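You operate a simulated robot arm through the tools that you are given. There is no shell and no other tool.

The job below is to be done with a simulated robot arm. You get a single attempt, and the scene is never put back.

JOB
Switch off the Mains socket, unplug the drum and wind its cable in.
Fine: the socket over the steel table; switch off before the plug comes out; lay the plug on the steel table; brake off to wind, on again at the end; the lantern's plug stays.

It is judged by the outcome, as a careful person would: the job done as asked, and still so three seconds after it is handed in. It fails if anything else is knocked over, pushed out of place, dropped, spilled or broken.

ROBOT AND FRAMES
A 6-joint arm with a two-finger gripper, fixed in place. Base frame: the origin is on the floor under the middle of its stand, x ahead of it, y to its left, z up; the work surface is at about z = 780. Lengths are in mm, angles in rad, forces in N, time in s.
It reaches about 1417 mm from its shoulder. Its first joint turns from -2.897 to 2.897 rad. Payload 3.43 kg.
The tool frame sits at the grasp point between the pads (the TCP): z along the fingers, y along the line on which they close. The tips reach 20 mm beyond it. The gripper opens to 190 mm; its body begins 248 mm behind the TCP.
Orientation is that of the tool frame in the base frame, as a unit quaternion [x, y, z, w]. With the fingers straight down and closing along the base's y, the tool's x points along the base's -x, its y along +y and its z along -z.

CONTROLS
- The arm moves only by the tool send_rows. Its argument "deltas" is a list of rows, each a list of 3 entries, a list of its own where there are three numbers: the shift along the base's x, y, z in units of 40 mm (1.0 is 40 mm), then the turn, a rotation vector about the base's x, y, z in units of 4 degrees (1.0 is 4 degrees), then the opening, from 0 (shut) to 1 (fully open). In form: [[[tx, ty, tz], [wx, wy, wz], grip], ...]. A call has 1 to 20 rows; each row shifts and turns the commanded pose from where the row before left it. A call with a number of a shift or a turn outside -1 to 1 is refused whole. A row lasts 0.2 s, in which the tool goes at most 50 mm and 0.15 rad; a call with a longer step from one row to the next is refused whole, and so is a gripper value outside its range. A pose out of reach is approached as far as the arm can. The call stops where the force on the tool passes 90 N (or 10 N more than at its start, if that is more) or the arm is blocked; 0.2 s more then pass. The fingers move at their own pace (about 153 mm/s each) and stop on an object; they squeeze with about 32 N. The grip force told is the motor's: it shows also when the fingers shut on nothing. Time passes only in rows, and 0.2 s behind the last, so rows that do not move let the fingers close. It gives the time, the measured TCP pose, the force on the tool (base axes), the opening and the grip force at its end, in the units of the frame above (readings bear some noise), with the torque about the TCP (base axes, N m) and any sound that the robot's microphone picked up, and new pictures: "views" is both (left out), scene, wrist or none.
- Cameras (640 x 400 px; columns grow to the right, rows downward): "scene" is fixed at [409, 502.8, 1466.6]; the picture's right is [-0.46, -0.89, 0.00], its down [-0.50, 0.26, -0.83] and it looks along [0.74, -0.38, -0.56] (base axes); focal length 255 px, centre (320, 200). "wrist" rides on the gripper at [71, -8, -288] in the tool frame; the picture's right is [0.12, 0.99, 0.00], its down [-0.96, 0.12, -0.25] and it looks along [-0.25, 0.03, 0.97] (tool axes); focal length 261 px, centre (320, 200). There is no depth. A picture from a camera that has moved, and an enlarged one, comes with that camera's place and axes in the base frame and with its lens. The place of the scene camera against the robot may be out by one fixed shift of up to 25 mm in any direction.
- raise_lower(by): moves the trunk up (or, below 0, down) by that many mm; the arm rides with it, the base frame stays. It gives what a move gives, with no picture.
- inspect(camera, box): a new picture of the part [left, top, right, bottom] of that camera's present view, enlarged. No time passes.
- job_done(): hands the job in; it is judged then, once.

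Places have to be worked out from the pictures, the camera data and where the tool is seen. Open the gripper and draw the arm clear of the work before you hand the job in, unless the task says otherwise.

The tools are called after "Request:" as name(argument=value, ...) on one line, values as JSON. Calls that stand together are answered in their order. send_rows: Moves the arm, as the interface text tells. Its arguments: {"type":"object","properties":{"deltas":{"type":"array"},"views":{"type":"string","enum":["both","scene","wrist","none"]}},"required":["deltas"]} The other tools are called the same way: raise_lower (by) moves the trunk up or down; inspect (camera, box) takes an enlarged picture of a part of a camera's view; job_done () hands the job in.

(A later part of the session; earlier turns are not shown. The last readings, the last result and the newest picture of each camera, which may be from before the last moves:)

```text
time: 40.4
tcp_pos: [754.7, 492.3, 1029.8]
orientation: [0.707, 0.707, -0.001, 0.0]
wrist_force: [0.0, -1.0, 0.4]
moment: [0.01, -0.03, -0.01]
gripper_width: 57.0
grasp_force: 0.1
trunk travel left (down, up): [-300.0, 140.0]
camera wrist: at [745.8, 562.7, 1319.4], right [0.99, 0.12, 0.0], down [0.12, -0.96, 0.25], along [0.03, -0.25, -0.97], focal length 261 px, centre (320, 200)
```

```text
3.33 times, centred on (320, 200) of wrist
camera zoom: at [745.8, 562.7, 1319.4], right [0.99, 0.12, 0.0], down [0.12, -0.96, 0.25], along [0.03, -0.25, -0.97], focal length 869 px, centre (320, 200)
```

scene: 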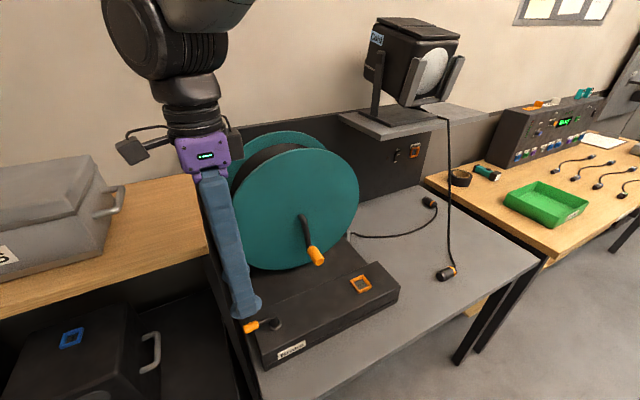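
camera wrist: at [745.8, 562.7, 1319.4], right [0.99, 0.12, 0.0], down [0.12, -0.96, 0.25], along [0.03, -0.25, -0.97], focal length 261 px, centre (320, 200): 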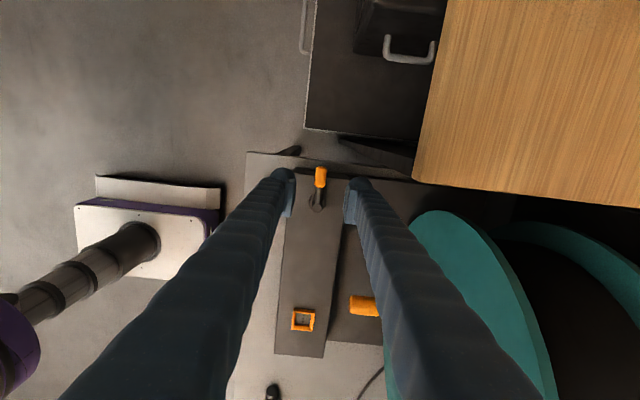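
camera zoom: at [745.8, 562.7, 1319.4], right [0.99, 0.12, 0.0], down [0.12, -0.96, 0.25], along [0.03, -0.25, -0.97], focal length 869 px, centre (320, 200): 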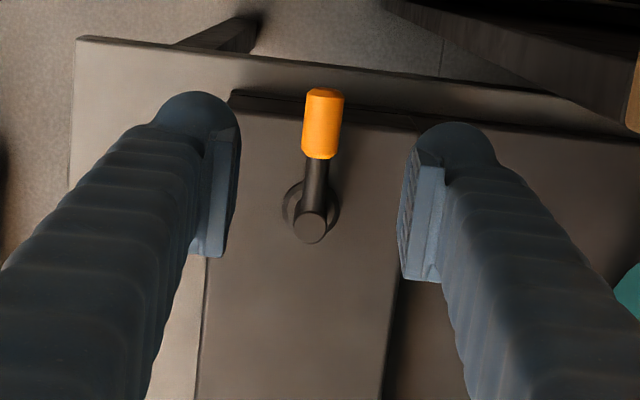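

The brake lever now points left at its other end stop and stays there. Next I'll turn the gripper back and look at the drum face to measure the crank.

Request:
send_rows(deltas=[[[-0.095, -0.24, 0.2], [0, 0, 1], 0.1], [[-0.095, -0.24, 0.2], [0, 0, 1], 0.1], [[-0.095, -0.24, 0.2], [0, 0, 1], 0.1], [[-0.095, -0.24, 0.2], [0, 0, 1], 0.1], [[-0.095, -0.24, 0.2], [0, 0, 1], 0.1], [[-0.095, -0.24, 0.2], [0, 0, 1], 0.1], [[-0.095, -0.24, 0.2], [0, 0, 1], 0.1], [[-0.095, -0.24, 0.2], [0, 0, 1], 0.1], [[-0.095, -0.24, 0.2], [0, 0, 1], 0.1], [[-0.095, -0.24, 0.2], [0, 0, 1], 0.1], [[-0.095, -0.24, 0.2], [0, 0, 1], 0.1], [[-0.095, -0.24, 0.2], [0, 0, 1], 0.1], [[-0.095, -0.24, 0.2], [0, 0, 1], 0.1], [[-0.095, -0.24, 0.2], [0, 0, 1], 0.1], [[-0.095, -0.24, 0.2], [0, 0, 1], 0.1], [[-0.095, -0.24, 0.2], [0, 0, 1], 0.1], [[-0.095, -0.24, 0.2], [0, 0, 1], 0.1], [[-0.095, -0.24, 0.2], [0, 0, 1], 0.1], [[-0.095, -0.24, 0.2], [0, 0, 1], 0.1], [[-0.095, -0.24, 0.2], [0, 0, 1], 0.1]], views="none")

Request:
send_rows(deltas=[[[0, 0, 0], [0, 0, 1], 0.1], [[0, 0, 0], [0, 0, 1], 0.1], [[0, 0, 0], [0, 0, 0.5], 0.1], [[0, 0, 0], [0, -1, 0], 0.1], [[0, 0, 0], [0, -1, 0], 0.1], [[0, 0, 0], [0, -1, 0], 0.1], [[0, 0, 0], [0, -1, 0], 0.1], [[0, 0, 0], [0, -1, 0], 0.1], [[0, 0, 0], [0, -1, 0], 0.1], [[0, 0, 0], [0, -1, 0], 0.1], [[0, 0, 0], [0, -1, 0], 0.1], [[0, 0, 0], [0, -1, 0], 0.1], [[0, 0, 0], [0, -1, 0], 0.1]], views="both")

```text
time: 44.6
tcp_pos: [678.1, 298.6, 1189.1]
orientation: [0.086, 0.996, 0.0, 0.0]
wrist_force: [0.4, -1.0, 0.6]
moment: [0.01, -0.06, -0.01]
gripper_width: 19.0
grasp_force: 0.0
trunk travel left (down, up): [-300.0, 140.0]
```

```text
time: 47.4
tcp_pos: [676.8, 301.1, 1189.3]
orientation: [0.0, 0.94, 0.0, 0.342]
wrist_force: [0.9, 0.7, 0.5]
moment: [0.0, -0.02, 0.0]
gripper_width: 18.8
grasp_force: 0.1
trunk travel left (down, up): [-300.0, 140.0]
camera wrist: at [439.3, 292.3, 1366.3], right [-0.09, 0.99, -0.08], down [0.58, 0.12, 0.81], along [0.81, 0.03, -0.58], focal length 261 px, centre (320, 200)
```

scene: 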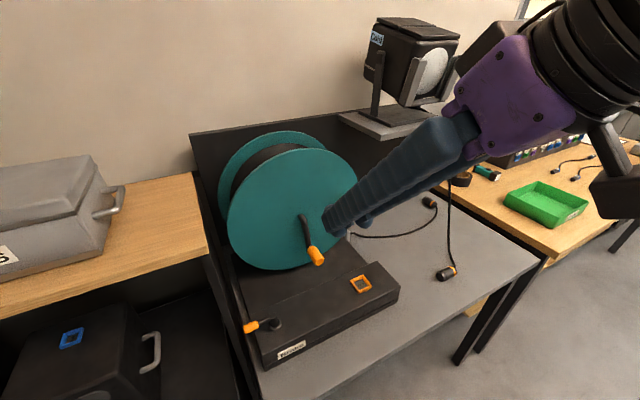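
wrist: 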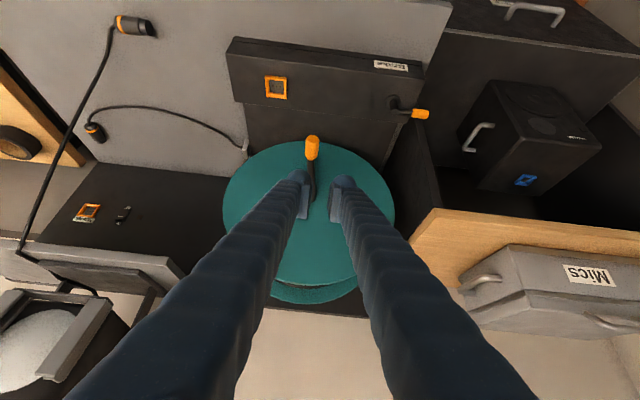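

The fingers hide the crank hub. I'll shift right and lower while levelling the gripper to see the crank's face-on geometry.

Request:
send_rows(deltas=[[[0.1, -0.5, -0.4], [0, -1, 0], 0], [[0.1, -0.5, -0.4], [0, -1, 0], 0], [[0.1, -0.5, -0.4], [0, -1, 0], 0], [[0.1, -0.5, -0.4], [0, -1, 0], 0], [[0.1, -0.5, -0.4], [0, -1, 0], 0], [[0.1, -0.5, -0.4], [0, -1, 0], 0], [[0.1, -0.5, -0.4], [0, -1, 0], 0], [[0, -0.4, -0.3], [0, -0.5, 0], 0]], views="both")

```text
time: 49.2
tcp_pos: [743.7, 192.7, 1215.0]
orientation: [-0.013, 0.832, -0.034, 0.553]
wrist_force: [-0.5, -0.1, -0.5]
moment: [0.01, 0.02, 0.04]
gripper_width: 0.1
grasp_force: 31.9
out of reach, approached as far as the arm can: row 4, 5, 6, 7, 8
trunk travel left (down, up): [-300.0, 140.0]
camera wrist: at [452.1, 193.5, 1264.1], right [-0.03, 0.98, -0.18], down [0.15, 0.18, 0.97], along [0.99, 0.0, -0.15], focal length 261 px, centre (320, 200)
```

scene: 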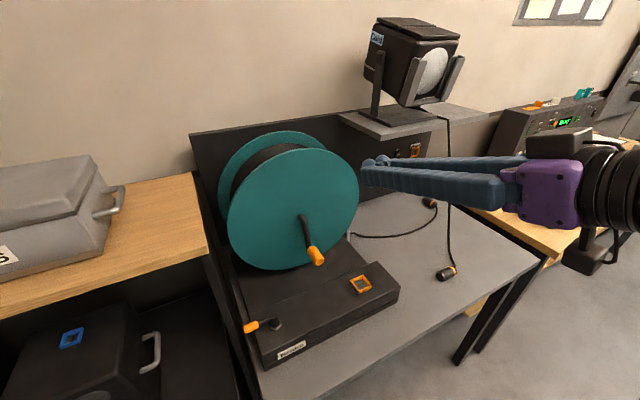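
wrist: 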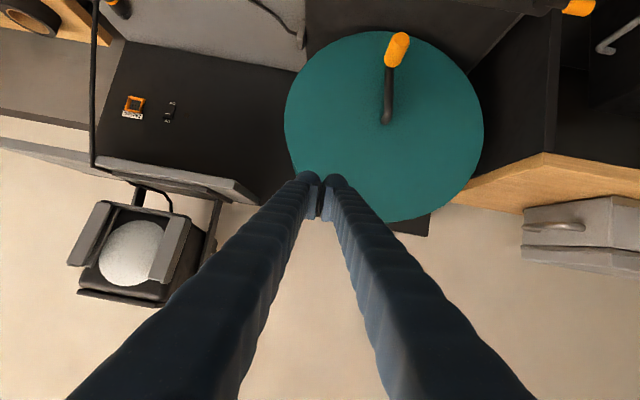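

The arm hit its near-reach limit, but the view of the crank is good. I'll zoom in to measure hub and grip.

Request:
inspect(camera="wrist", box=[280, 20, 500, 230])

Request:
inspect(camera="wrist", box=[350, 20, 430, 140])

Request:
inspect(camera="scene", box=[270, 190, 350, 290])

```text
1.90 times, centred on (390, 125) of wrist
camera zoom: at [452.1, 193.5, 1264.1], right [-0.03, 0.98, -0.18], down [0.15, 0.18, 0.97], along [0.99, 0.0, -0.15], focal length 496 px, centre (187, 343)
```

zoom: 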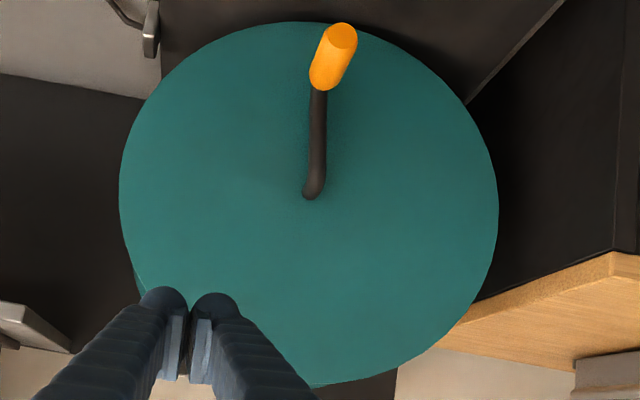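

```text
3.33 times, centred on (390, 80) of wrist
camera zoom: at [452.1, 193.5, 1264.1], right [-0.03, 0.98, -0.18], down [0.15, 0.18, 0.97], along [0.99, 0.0, -0.15], focal length 869 px, centre (87, 600)
```

zoom: 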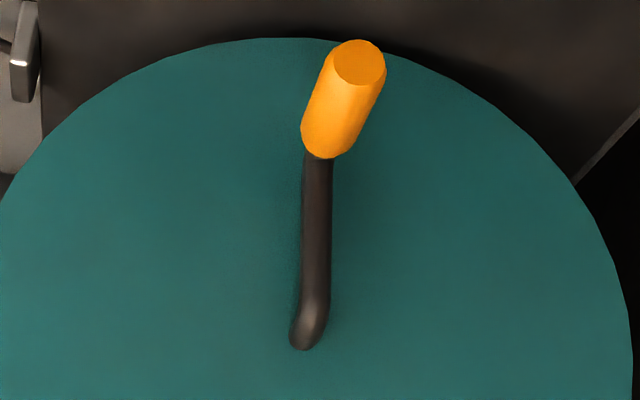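

```text
4.00 times, centred on (310, 240) of scene
camera zoom: at [409.0, 502.8, 1466.6], right [-0.46, -0.89, 0.0], down [-0.5, 0.26, -0.83], along [0.74, -0.38, -0.56], focal length 1022 px, centre (360, 40)
```

zoom: 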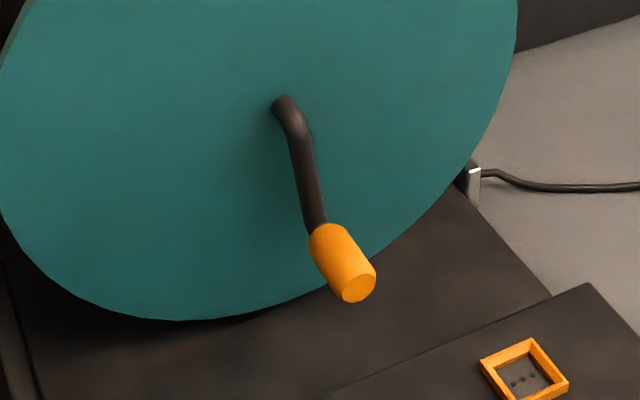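

Crank measured: axis at about y=295, z=1003, with crank radius ≈102 mm. The orange grip (⌀≈30) runs from x≈853 to 913 and now sits at the bottom near (281,899). I'll push it with closed fingers as a peg, first moving to a start point right of the grip.

Request:
send_rows(deltas=[[[0.4, 0.1, -0.5], [0.17, 0, 0.04], 0], [[0.4, 0.1, -0.8], [0.17, 0, 0.04], 0], [[0.4, 0.15, -0.9], [0.17, 0, 0.04], 0], [[0.4, 0.15, -1], [0.17, 0, 0.04], 0], [[0.3, 0.15, -1], [0.17, 0, 0.04], 0], [[0.1, 0.1, -1], [0.15, 0, 0.04], 0]], views="both")

```text
time: 50.6
tcp_pos: [896.2, 294.2, 1113.2]
orientation: [0.003, 0.833, -0.007, 0.553]
wrist_force: [-0.4, -0.1, 0.0]
moment: [-0.03, -0.05, -0.04]
gripper_width: 0.0
grasp_force: 31.9
out of reach, approached as far as the arm can: row 1, 2, 3, 4, 5, 6
trunk travel left (down, up): [-300.0, 140.0]
camera wrist: at [604.0, 288.9, 1160.9], right [-0.04, 0.99, -0.12], down [0.15, 0.12, 0.98], along [0.99, 0.02, -0.15], focal length 261 px, centre (320, 200)
```

scene: 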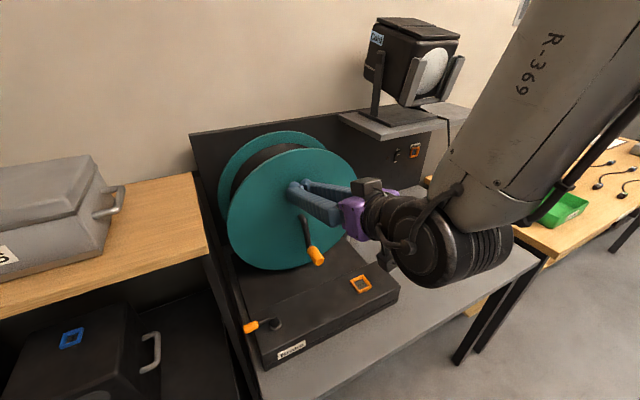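
wrist: 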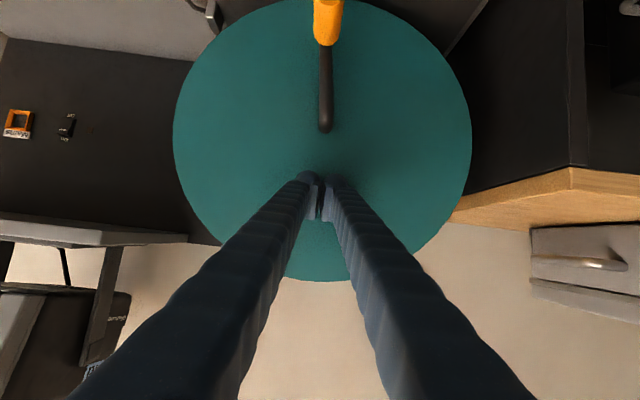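

The arm is limited when holding the tool level this low and near, and it was nudged outward toward the hub without touching. I'll go up and back, then lower the trunk so the posture fits the crank circle better.

Request:
send_rows(deltas=[[[-0.3, 0, 0.8], [0, 0, 0], 0], [[-0.4, 0, 0.9], [0, 0, 0], 0], [[-0.4, 0, 0.9], [0, 0, 0], 0], [[-0.4, 0, 0.9], [0, 0, 0], 0], [[-0.4, 0, 0.5], [0, 0, 0], 0]], views="scene")

```text
time: 51.8
tcp_pos: [823.6, 298.2, 1280.2]
orientation: [0.006, 0.828, 0.012, 0.561]
wrist_force: [-0.6, -0.7, -0.7]
moment: [0.01, 0.03, 0.03]
gripper_width: 0.5
grasp_force: 32.5
out of reach, approached as far as the arm can: row 1
trunk travel left (down, up): [-300.0, 140.0]
```

scene: 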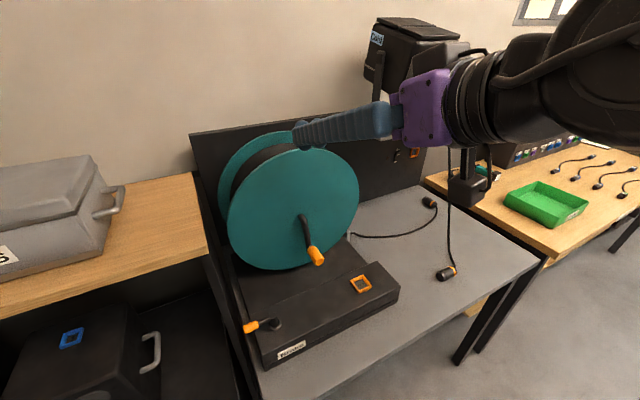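

The TCP is at (824,298,1280), clear in front of the drum. I'm lowering the trunk by 150 mm.

Request:
raise_lower(by=-150)

```text
time: 53.5
tcp_pos: [823.9, 298.9, 1131.7]
orientation: [0.006, 0.828, 0.012, 0.561]
wrist_force: [-0.1, 0.2, 0.3]
moment: [0.02, 0.03, 0.01]
gripper_width: 0.1
grasp_force: 32.1
trunk travel left (down, up): [-150.0, 290.0]
```

Clear. Another 100 mm down puts the TCP level with the crank axis, still about 70 mm in front of the crank arm.

Request:
raise_lower(by=-100)

Request:
send_rows(deltas=[[[-0.4, -0.5, -0.2], [0, 0, 0], 0], [[-0.2, -0.6, -0.4], [0, 0, 0], 0], [[0, -0.6, -0.5], [0, 0, 0], 0]], views="both")

```text
time: 54.9
tcp_pos: [823.7, 298.1, 1031.0]
orientation: [0.007, 0.828, 0.011, 0.561]
wrist_force: [0.3, 0.4, 0.0]
moment: [-0.02, -0.03, -0.01]
gripper_width: 0.0
grasp_force: 32.6
trunk travel left (down, up): [-50.0, 390.0]
```

```text
time: 55.7
tcp_pos: [802.8, 235.0, 994.2]
orientation: [0.005, 0.83, 0.007, 0.558]
wrist_force: [0.2, 0.2, 0.1]
moment: [-0.01, -0.04, 0.02]
gripper_width: 0.2
grasp_force: 31.7
out of reach, approached as far as the arm can: row 3
trunk travel left (down, up): [-50.0, 390.0]
camera wrist: at [510.8, 225.5, 1038.3], right [-0.04, 0.99, -0.09], down [0.13, 0.1, 0.99], along [0.99, 0.03, -0.14], focal length 261 px, centre (320, 200)
```

scene: 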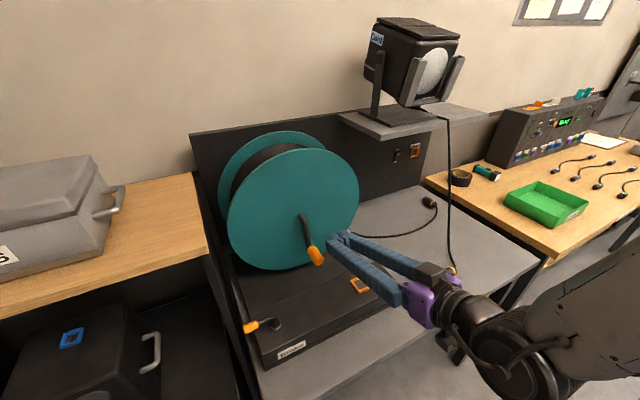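
wrist: 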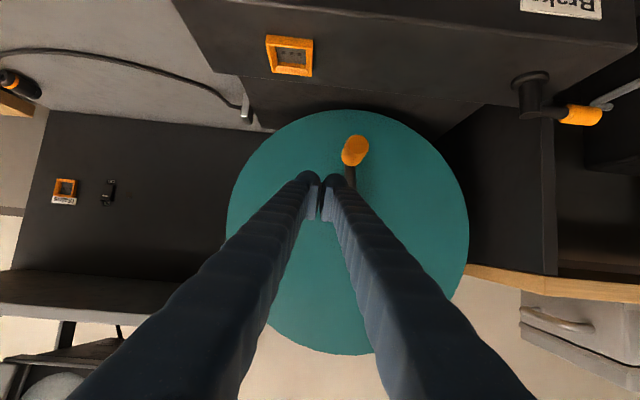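

The posture now fits. I'll use the last 50 mm of trunk travel and zoom on the handle from here to refine the crank measurements.

Request:
inspect(camera="wrist", box=[220, 90, 480, 360])

Request:
inspect(camera="wrist", box=[300, 110, 400, 200])

Request:
raise_lower(by=-40)

```text
1.48 times, centred on (350, 225) of wrist
camera zoom: at [510.8, 225.5, 1038.3], right [-0.04, 0.99, -0.09], down [0.13, 0.1, 0.99], along [0.99, 0.03, -0.14], focal length 386 px, centre (276, 163)
```

zoom: 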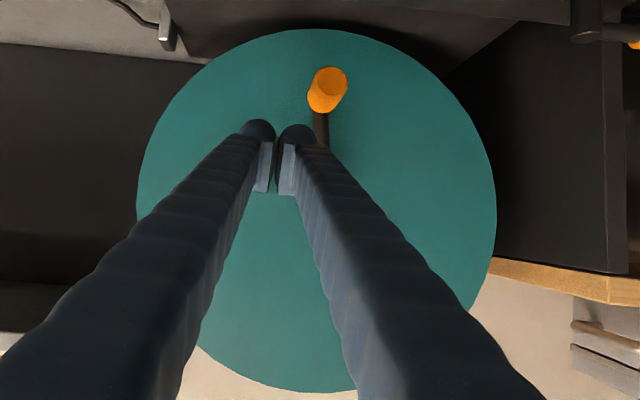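

```text
4.44 times, centred on (350, 155) of wrist
camera zoom: at [510.8, 225.5, 1038.3], right [-0.04, 0.99, -0.09], down [0.13, 0.1, 0.99], along [0.99, 0.03, -0.14], focal length 1158 px, centre (187, 400)
```

zoom: 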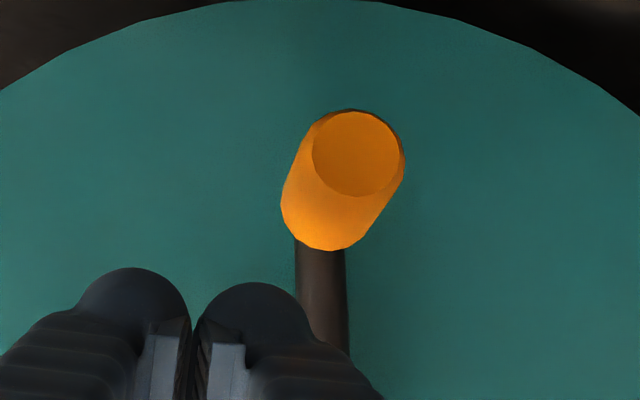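

```text
time: 56.5
tcp_pos: [803.3, 234.9, 954.2]
orientation: [0.005, 0.829, 0.007, 0.56]
wrist_force: [-0.2, 0.6, 0.1]
moment: [0.02, 0.02, -0.01]
gripper_width: 0.1
grasp_force: 31.8
trunk travel left (down, up): [-10.0, 430.0]
```

The handle end is at about (848,281,908), with the axis refined to (y≈297, z≈1008) and radius ≈101 mm. I'm moving the closed fingers to the start point just right of and below the axis, beside the grip.

Request:
send_rows(deltas=[[[0.2, -0.23, -0.45], [0, 0, 0], 0], [[0.7, 0, 0], [0, 0, 0], 0], [[0.7, 0, 0], [0, 0, 0], 0]], views="both")

Request:
inspect(camera="wrist", box=[250, 90, 410, 210])

Request:
inspect(camera="scene", box=[270, 190, 390, 290])

```text
time: 57.3
tcp_pos: [870.2, 229.3, 942.3]
orientation: [0.005, 0.829, 0.007, 0.559]
wrist_force: [-1.4, 0.1, -0.2]
moment: [0.01, -0.02, -0.01]
gripper_width: 0.0
grasp_force: 32.6
out of reach, approached as far as the arm can: row 1
trunk travel left (down, up): [-10.0, 430.0]
camera wrist: at [577.7, 220.5, 986.2], right [-0.04, 0.99, -0.09], down [0.13, 0.1, 0.99], along [0.99, 0.03, -0.14], focal length 261 px, centre (320, 200)
```

scene: 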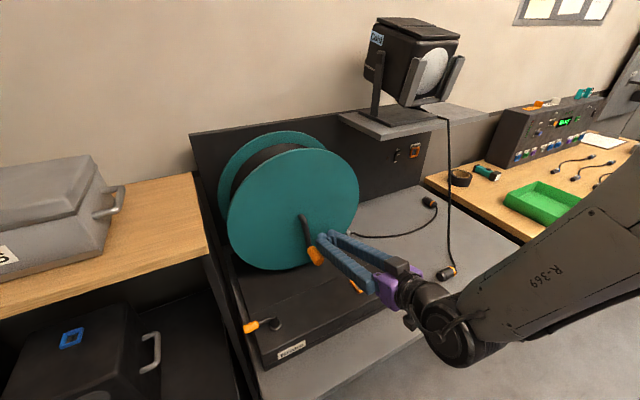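
wrist: 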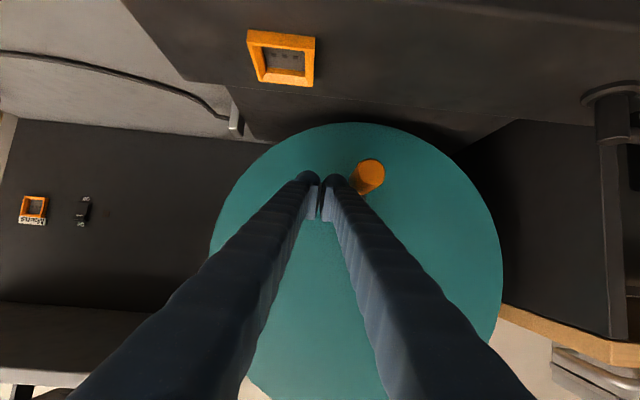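

```text
3.33 times, centred on (330, 150) of wrist
camera zoom: at [577.7, 220.5, 986.2], right [-0.04, 0.99, -0.09], down [0.13, 0.1, 0.99], along [0.99, 0.03, -0.14], focal length 869 px, centre (287, 367)
```

zoom: 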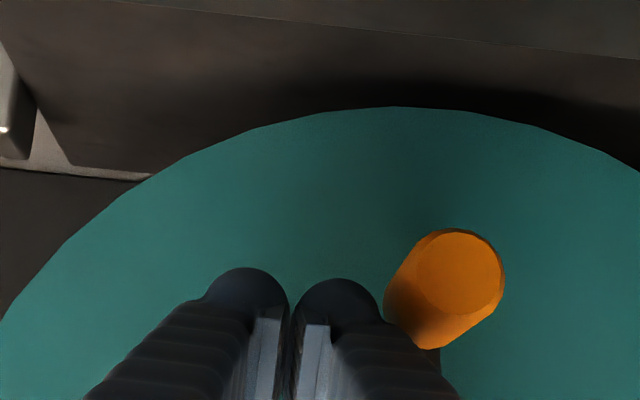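

```text
4.00 times, centred on (330, 240) of scene
camera zoom: at [409.0, 502.8, 1466.6], right [-0.46, -0.89, 0.0], down [-0.5, 0.26, -0.83], along [0.74, -0.38, -0.56], focal length 1022 px, centre (280, 40)
```

zoom: 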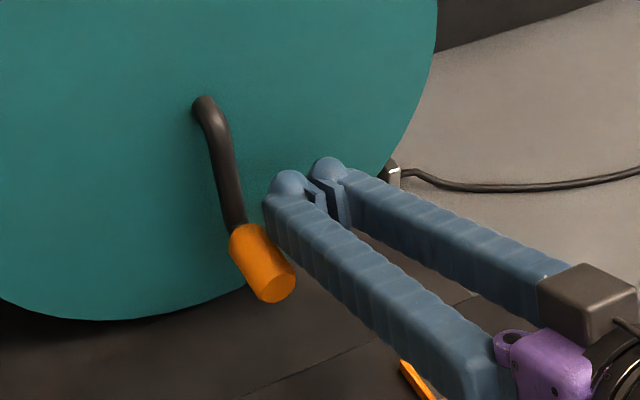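

The peg is placed beside the grip. I'll push it along the crank circle a little (bottom moving toward +y) and watch how the drum and cable respond.

Request:
send_rows(deltas=[[[0, 0.1725, -0.325], [0, 0, 0], 0], [[0, 0.295, -0.19], [0, 0, 0], 0], [[0, 0.32, -0.15], [0, 0, 0], 0], [[0, 0.3375, -0.1025], [0, 0, 0], 0]], views="both")

Request:
inspect(camera="wrist", box=[250, 90, 410, 210])

Request:
inspect(camera="scene", box=[270, 190, 390, 290])

```text
time: 58.3
tcp_pos: [871.5, 274.1, 911.5]
orientation: [0.005, 0.829, 0.007, 0.559]
wrist_force: [0.0, -1.0, -1.0]
moment: [0.04, 0.0, 0.01]
gripper_width: 0.0
grasp_force: 32.1
trunk travel left (down, up): [-10.0, 430.0]
camera wrist: at [578.1, 265.4, 955.9], right [-0.04, 0.99, -0.09], down [0.13, 0.1, 0.99], along [0.99, 0.03, -0.14], focal length 261 px, centre (320, 200)
```

scene: 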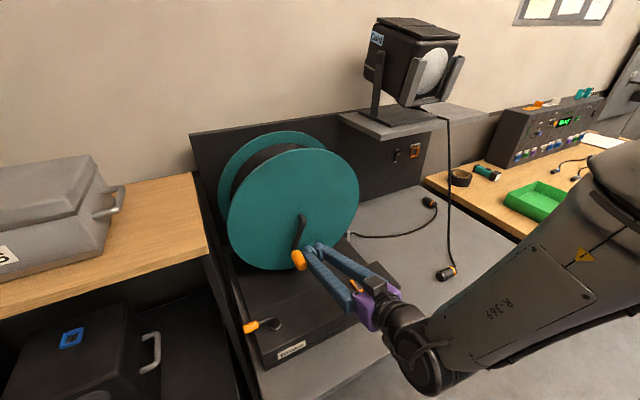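
wrist: 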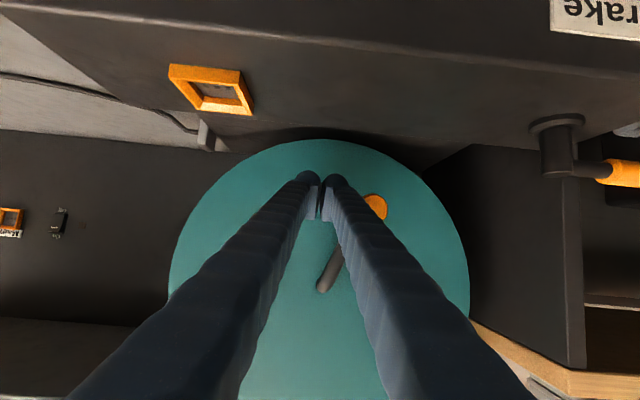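

```text
3.33 times, centred on (330, 150) of wrist
camera zoom: at [578.1, 265.4, 955.9], right [-0.04, 0.99, -0.09], down [0.13, 0.1, 0.99], along [0.99, 0.03, -0.14], focal length 869 px, centre (287, 367)
```

zoom: 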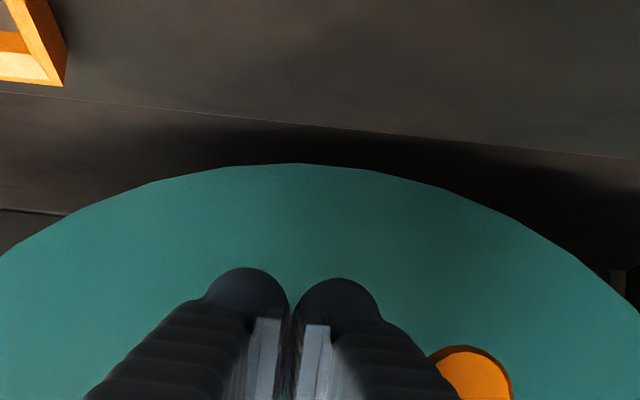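

```text
4.00 times, centred on (330, 240) of scene
camera zoom: at [409.0, 502.8, 1466.6], right [-0.46, -0.89, 0.0], down [-0.5, 0.26, -0.83], along [0.74, -0.38, -0.56], focal length 1022 px, centre (280, 40)
```

zoom: 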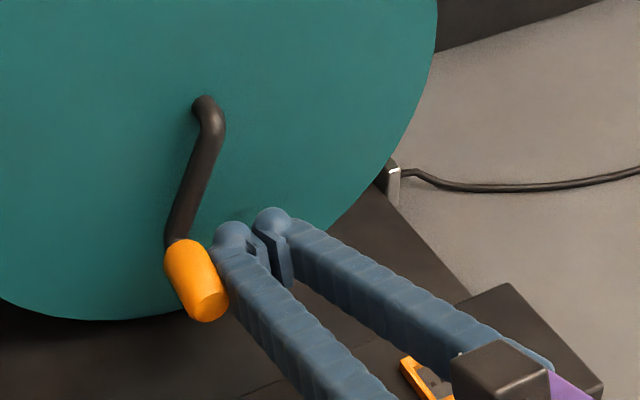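

The crank turns freely, so the brake is off. I'll compare the cable and plug to see whether this direction winds in.

Request:
inspect(camera="scene", box=[340, 130, 500, 250])

```text
3.33 times, centred on (420, 190) of scene
camera zoom: at [409.0, 502.8, 1466.6], right [-0.46, -0.89, 0.0], down [-0.5, 0.26, -0.83], along [0.74, -0.38, -0.56], focal length 851 px, centre (-13, 233)
```

zoom: 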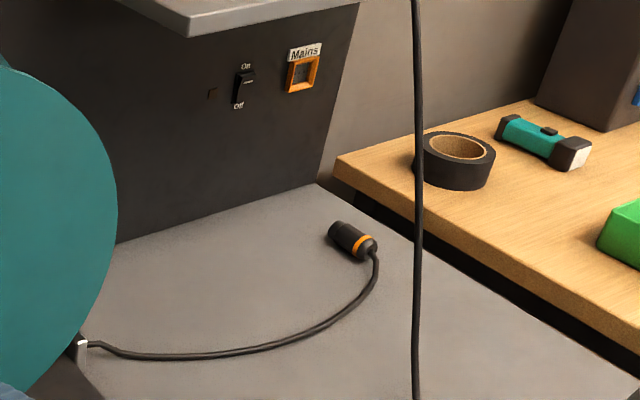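

Little visible change in the cable from that small turn. I'll continue a further 90° along the circle and compare again.

Request:
send_rows(deltas=[[[0, 0.435, -0.0625], [0, 0, 0], 0], [[0, 0.44, 0.0175], [0, 0, 0], 0], [[0, 0.43, 0.09], [0, 0, 0], 0], [[0, 0.41, 0.165], [0, 0, 0], 0], [[0, 0.3725, 0.2325], [0, 0, 0], 0], [[0, 0.3275, 0.295], [0, 0, 0], 0], [[0, 0.27, 0.3475], [0, 0, 0], 0], [[0, 0.2075, 0.3875], [0, 0, 0], 0], [[0, 0.135, 0.42], [0, 0, 0], 0]], views="both")

Request:
inspect(camera="scene", box=[340, 130, 500, 250])

Request:
inspect(camera="scene", box=[210, 130, 390, 300])

```text
time: 60.3
tcp_pos: [871.3, 397.2, 986.3]
orientation: [0.004, 0.829, 0.008, 0.558]
wrist_force: [0.5, -0.5, 0.7]
moment: [0.0, -0.03, -0.04]
gripper_width: 0.0
grasp_force: 31.8
trunk travel left (down, up): [-10.0, 430.0]
camera wrist: at [578.4, 387.7, 1031.4], right [-0.04, 0.99, -0.09], down [0.13, 0.1, 0.99], along [0.99, 0.03, -0.14], focal length 261 px, centre (320, 200)
```

scene: 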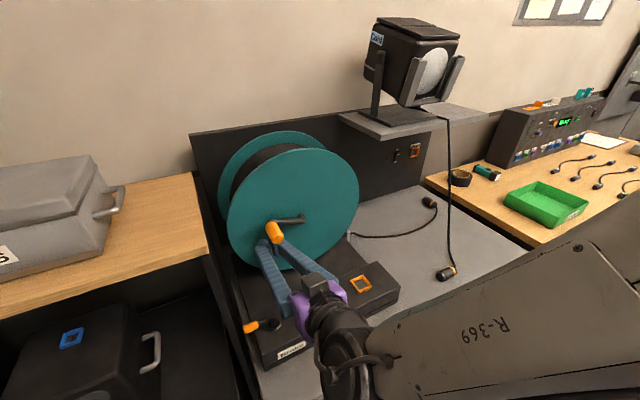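
wrist: 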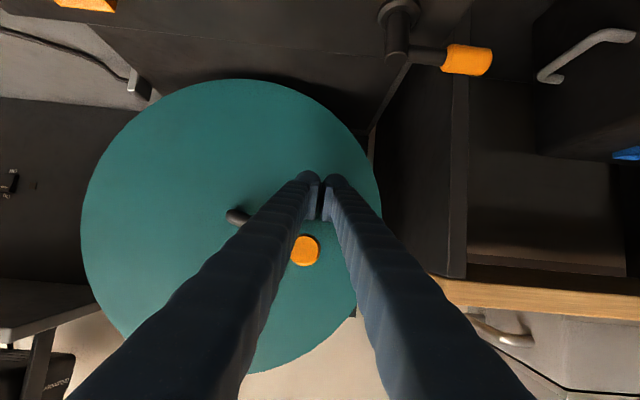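

```text
3.33 times, centred on (420, 190) of scene
camera zoom: at [409.0, 502.8, 1466.6], right [-0.46, -0.89, 0.0], down [-0.5, 0.26, -0.83], along [0.74, -0.38, -0.56], focal length 851 px, centre (-13, 233)
```

zoom: 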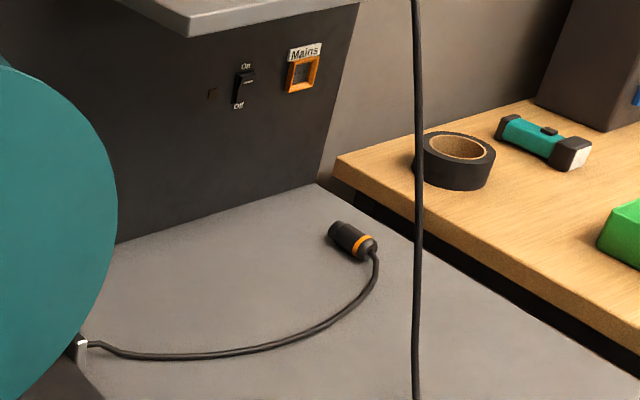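

```text
2.35 times, centred on (300, 215) of scene
camera zoom: at [409.0, 502.8, 1466.6], right [-0.46, -0.89, 0.0], down [-0.5, 0.26, -0.83], along [0.74, -0.38, -0.56], focal length 601 px, centre (367, 165)
```

zoom: 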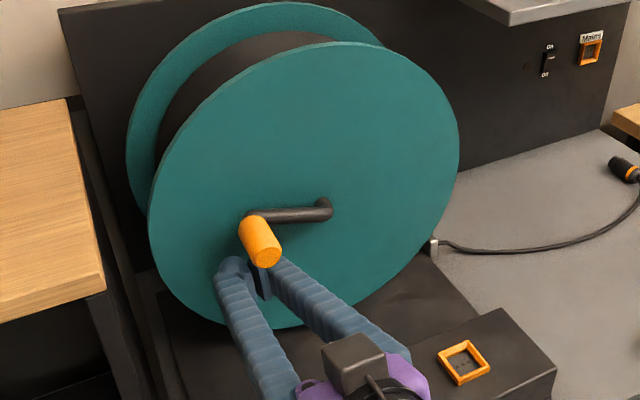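

The crank handle has gone from bottom to the left side, but the cable outside looks unchanged so far. I'll look at the guide area to see how the cable runs to the drum.

Request:
inspect(camera="wrist", box=[60, 40, 220, 140])

Request:
inspect(camera="scene", box=[330, 215, 380, 255])

Request:
inspect(camera="scene", box=[200, 120, 340, 220])

```text
4.00 times, centred on (140, 90) of wrist
camera zoom: at [578.4, 387.7, 1031.4], right [-0.04, 0.99, -0.09], down [0.13, 0.1, 0.99], along [0.99, 0.03, -0.14], focal length 1043 px, centre (1040, 640)
```

zoom: 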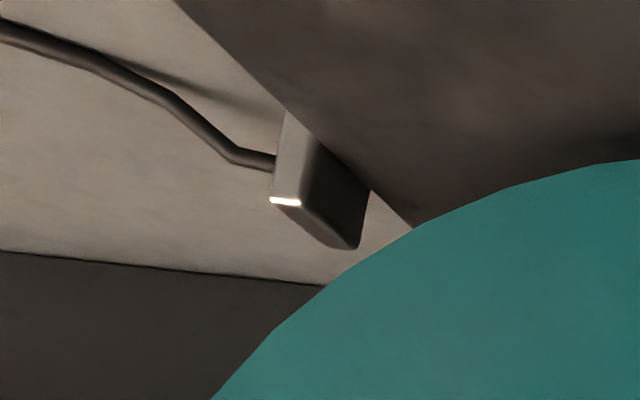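

```text
10.00 times, centred on (355, 235) of scene
camera zoom: at [409.0, 502.8, 1466.6], right [-0.46, -0.89, 0.0], down [-0.5, 0.26, -0.83], along [0.74, -0.38, -0.56], focal length 2554 px, centre (-30, -150)
```

zoom: 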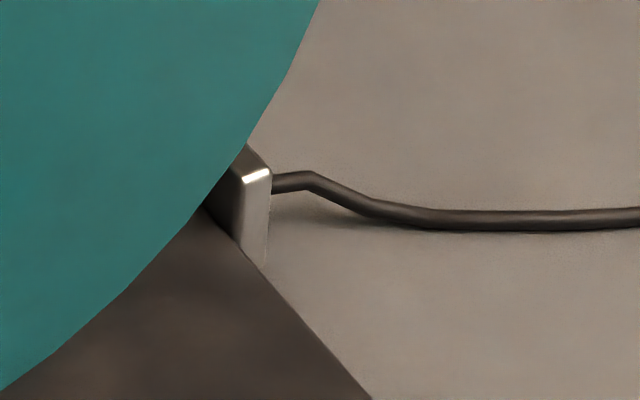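

```text
4.00 times, centred on (270, 170) of scene
camera zoom: at [409.0, 502.8, 1466.6], right [-0.46, -0.89, 0.0], down [-0.5, 0.26, -0.83], along [0.74, -0.38, -0.56], focal length 1022 px, centre (520, 320)
```

zoom: 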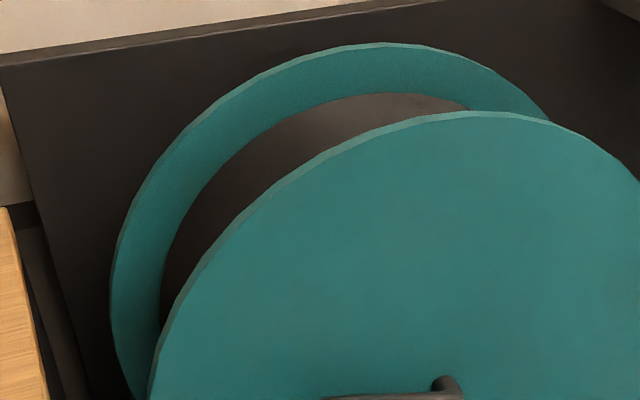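

No change in cable length after about 110° of crank turn, so this direction probably doesn't wind. I'll go around the handle, approach it from above, and try the opposite direction.

Request:
send_rows(deltas=[[[-0.8, 0, 0], [0, 0, 0], 0], [[-0.8, 0, 0], [0, 0, 0], 0], [[0, -0.375, 0.9], [0, 0, 0], 0], [[0, -0.375, 0.9], [0, 0, 0], 0], [[0, -0.375, 0.9], [0, 0, 0], 0]], views="both")

Request:
inspect(camera="wrist", box=[250, 90, 410, 210])

Request:
inspect(camera="scene", box=[210, 130, 390, 300])

```text
time: 61.5
tcp_pos: [806.4, 351.1, 1094.1]
orientation: [0.005, 0.829, 0.007, 0.559]
wrist_force: [-0.4, 0.0, 0.0]
moment: [0.01, 0.02, -0.08]
gripper_width: 0.0
grasp_force: 32.0
trunk travel left (down, up): [-10.0, 430.0]
camera wrist: at [514.4, 341.1, 1138.7], right [-0.04, 0.99, -0.09], down [0.13, 0.1, 0.99], along [0.99, 0.03, -0.14], focal length 261 px, centre (320, 200)
```

scene: 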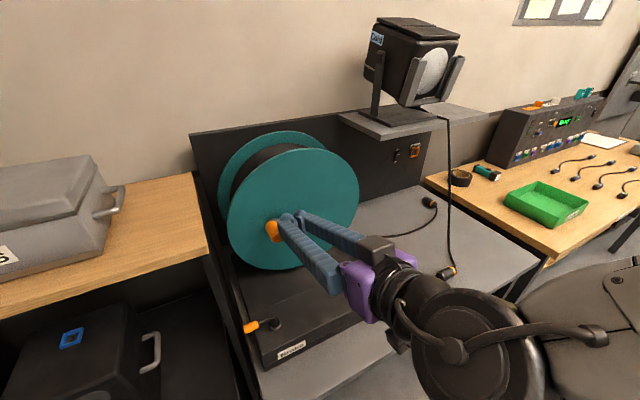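
wrist: 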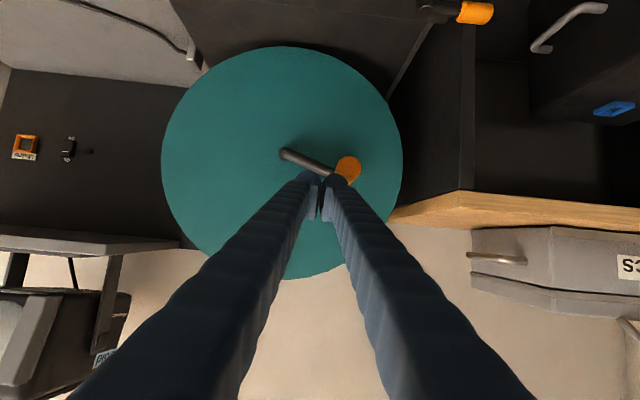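

```text
3.33 times, centred on (330, 150) of wrist
camera zoom: at [514.4, 341.1, 1138.7], right [-0.04, 0.99, -0.09], down [0.13, 0.1, 0.99], along [0.99, 0.03, -0.14], focal length 869 px, centre (287, 367)
```

zoom: 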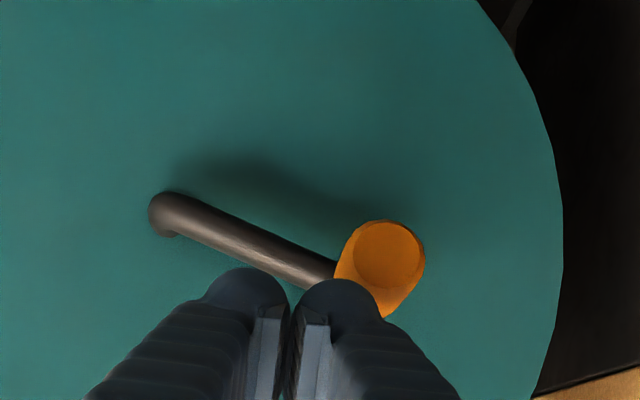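

```text
2.35 times, centred on (300, 215) of scene
camera zoom: at [409.0, 502.8, 1466.6], right [-0.46, -0.89, 0.0], down [-0.5, 0.26, -0.83], along [0.74, -0.38, -0.56], focal length 601 px, centre (367, 165)
```

zoom: 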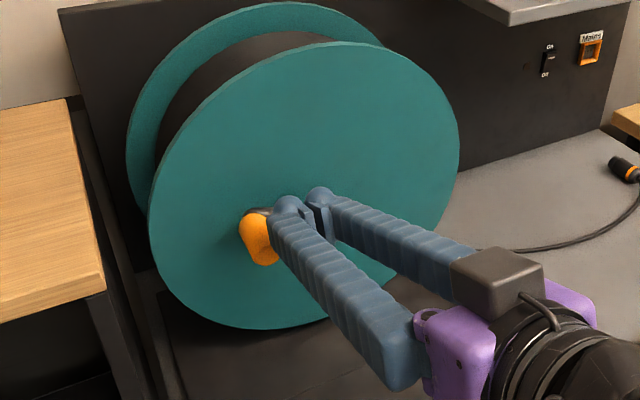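

The handle is now at about (y 387, z 1045). The peg is above and to the right of it; I'll advance beside it and push it downward the other way.

Request:
send_rows(deltas=[[[0.8, 0, 0], [0, 0, 0], 0], [[0.8, 0, 0], [0, 0, 0], 0], [[0, 0.295, -0.3275], [0, 0, 0], 0], [[0, 0.2325, -0.3725], [0, 0, 0], 0], [[0, 0.165, -0.41], [0, 0, 0], 0], [[0, 0.09, -0.43], [0, 0, 0], 0]], views="scene")

Request:
inspect(camera="scene", box=[210, 130, 390, 300])

Request:
inspect(camera="scene", box=[340, 130, 500, 250])

```text
time: 62.9
tcp_pos: [871.6, 381.4, 1032.2]
orientation: [0.005, 0.829, 0.007, 0.559]
wrist_force: [0.5, 0.3, -0.1]
moment: [0.02, 0.02, 0.06]
gripper_width: 0.2
grasp_force: 31.8
trunk travel left (down, up): [-10.0, 430.0]
```

scene: 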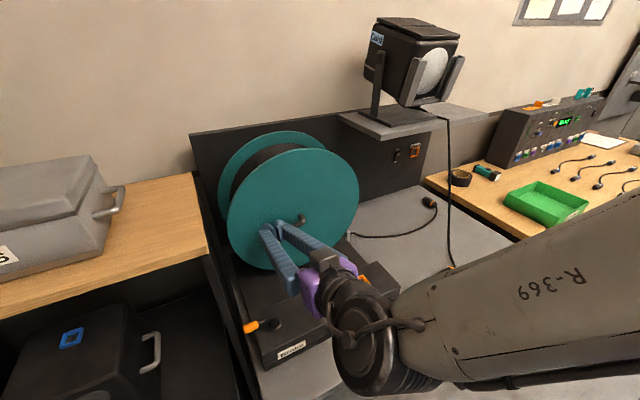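

```text
2.35 times, centred on (300, 215) of scene
camera zoom: at [409.0, 502.8, 1466.6], right [-0.46, -0.89, 0.0], down [-0.5, 0.26, -0.83], along [0.74, -0.38, -0.56], focal length 601 px, centre (367, 165)
```

zoom: 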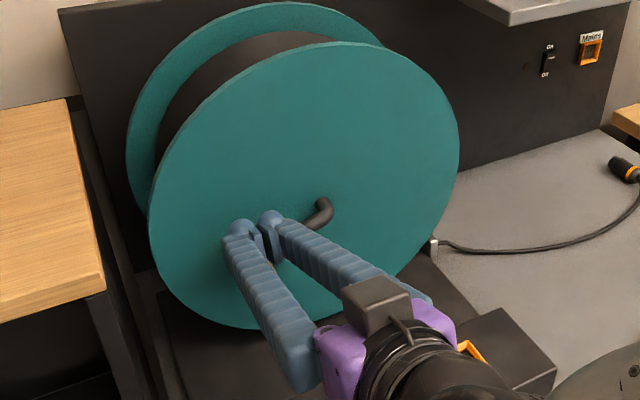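

```text
3.33 times, centred on (420, 190) of scene
camera zoom: at [409.0, 502.8, 1466.6], right [-0.46, -0.89, 0.0], down [-0.5, 0.26, -0.83], along [0.74, -0.38, -0.56], focal length 851 px, centre (-13, 233)
```

zoom: 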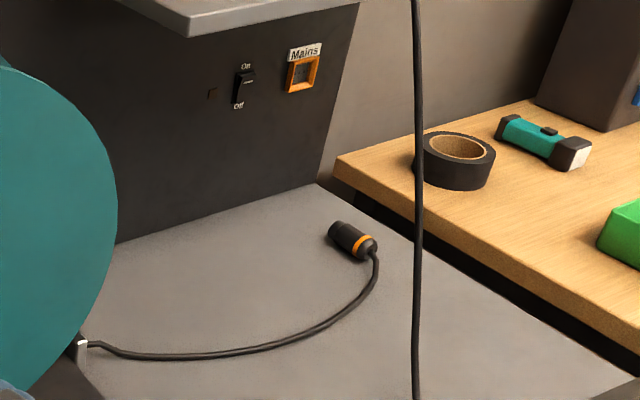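

The handle is being pushed back the other way. Continuing this direction past the original bottom position, then I'll compare the cable again.

Request:
send_rows(deltas=[[[0, 0.395, -0.2475], [0, 0, 0], 0], [[0, 0.0175, -0.44], [0, 0, 0], 0], [[0, -0.0625, -0.435], [0, 0, 0], 0], [[0, -0.135, -0.42], [0, 0, 0], 0], [[0, -0.2075, -0.3875], [0, 0, 0], 0], [[0, -0.27, -0.3475], [0, 0, 0], 0], [[0, -0.3275, -0.295], [0, 0, 0], 0], [[0, -0.3725, -0.2325], [0, 0, 0], 0], [[0, -0.41, -0.165], [0, 0, 0], 0], [[0, -0.43, -0.09], [0, 0, 0], 0]], views="scene")

Request:
inspect(camera="scene", box=[210, 130, 390, 300])

Request:
inspect(camera="scene", box=[340, 130, 500, 250])

```text
time: 65.1
tcp_pos: [871.0, 310.0, 910.0]
orientation: [0.005, 0.83, 0.006, 0.558]
wrist_force: [-1.0, 0.2, 0.1]
moment: [-0.02, -0.03, -0.04]
gripper_width: 0.0
grasp_force: 32.0
trunk travel left (down, up): [-10.0, 430.0]
```

scene: 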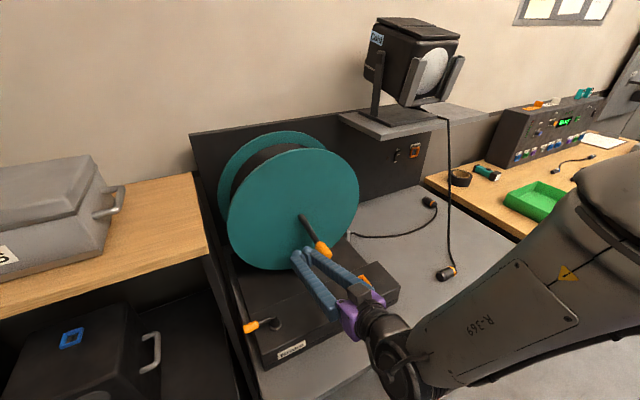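

```text
2.35 times, centred on (300, 215) of scene
camera zoom: at [409.0, 502.8, 1466.6], right [-0.46, -0.89, 0.0], down [-0.5, 0.26, -0.83], along [0.74, -0.38, -0.56], focal length 601 px, centre (367, 165)
```

zoom: 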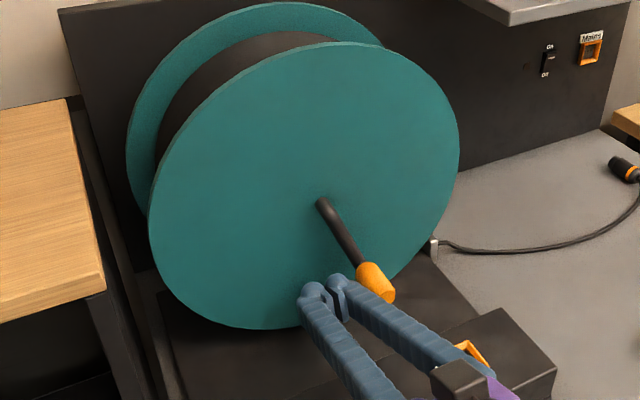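

```text
3.33 times, centred on (420, 190) of scene
camera zoom: at [409.0, 502.8, 1466.6], right [-0.46, -0.89, 0.0], down [-0.5, 0.26, -0.83], along [0.74, -0.38, -0.56], focal length 851 px, centre (-13, 233)
```

zoom: 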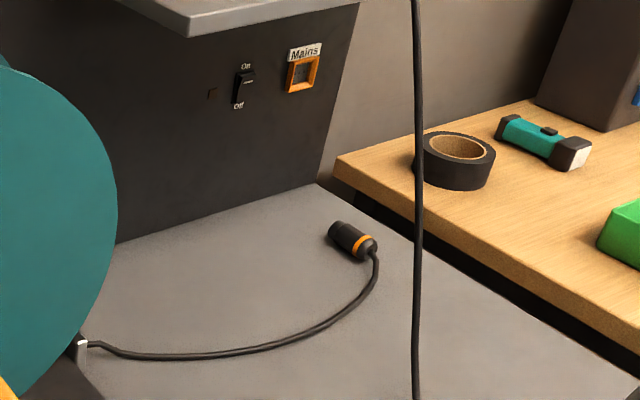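

The handle is now slightly past its original bottom position with the cable unchanged. I'll push further in this direction (another ~90°) and compare.

Request:
send_rows(deltas=[[[0, -0.44, -0.0175], [0, 0, 0], 0], [[0, -0.435, 0.0625], [0, 0, 0], 0], [[0, -0.42, 0.135], [0, 0, 0], 0], [[0, -0.3875, 0.2075], [0, 0, 0], 0], [[0, -0.3475, 0.27], [0, 0, 0], 0], [[0, -0.295, 0.3275], [0, 0, 0], 0], [[0, -0.2325, 0.3725], [0, 0, 0], 0], [[0, -0.165, 0.41], [0, 0, 0], 0], [[0, -0.09, 0.43], [0, 0, 0], 0]], views="scene")

Request:
inspect(camera="scene", box=[210, 130, 390, 300])

Request:
inspect(camera="scene", box=[340, 130, 500, 250])

```text
time: 67.1
tcp_pos: [871.0, 196.5, 999.7]
orientation: [0.004, 0.829, 0.007, 0.559]
wrist_force: [-0.3, -0.7, -0.1]
moment: [0.01, 0.01, 0.01]
gripper_width: 0.2
grasp_force: 31.9
trunk travel left (down, up): [-10.0, 430.0]
```

scene: 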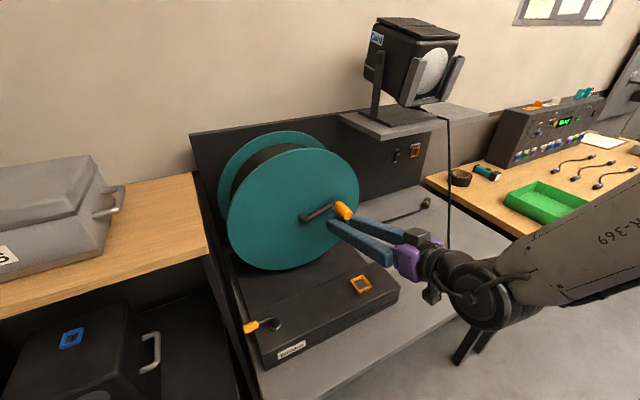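

```text
2.35 times, centred on (300, 215) of scene
camera zoom: at [409.0, 502.8, 1466.6], right [-0.46, -0.89, 0.0], down [-0.5, 0.26, -0.83], along [0.74, -0.38, -0.56], focal length 601 px, centre (367, 165)
```

zoom: 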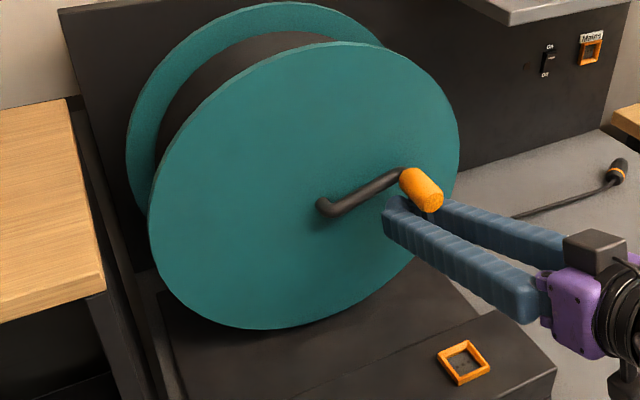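

```text
3.33 times, centred on (420, 190) of scene
camera zoom: at [409.0, 502.8, 1466.6], right [-0.46, -0.89, 0.0], down [-0.5, 0.26, -0.83], along [0.74, -0.38, -0.56], focal length 851 px, centre (-13, 233)
```

zoom: 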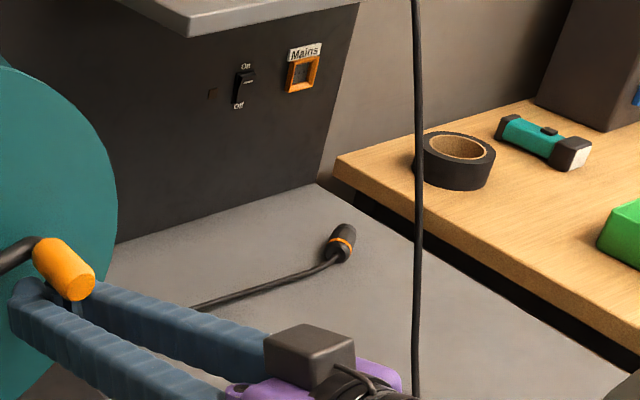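

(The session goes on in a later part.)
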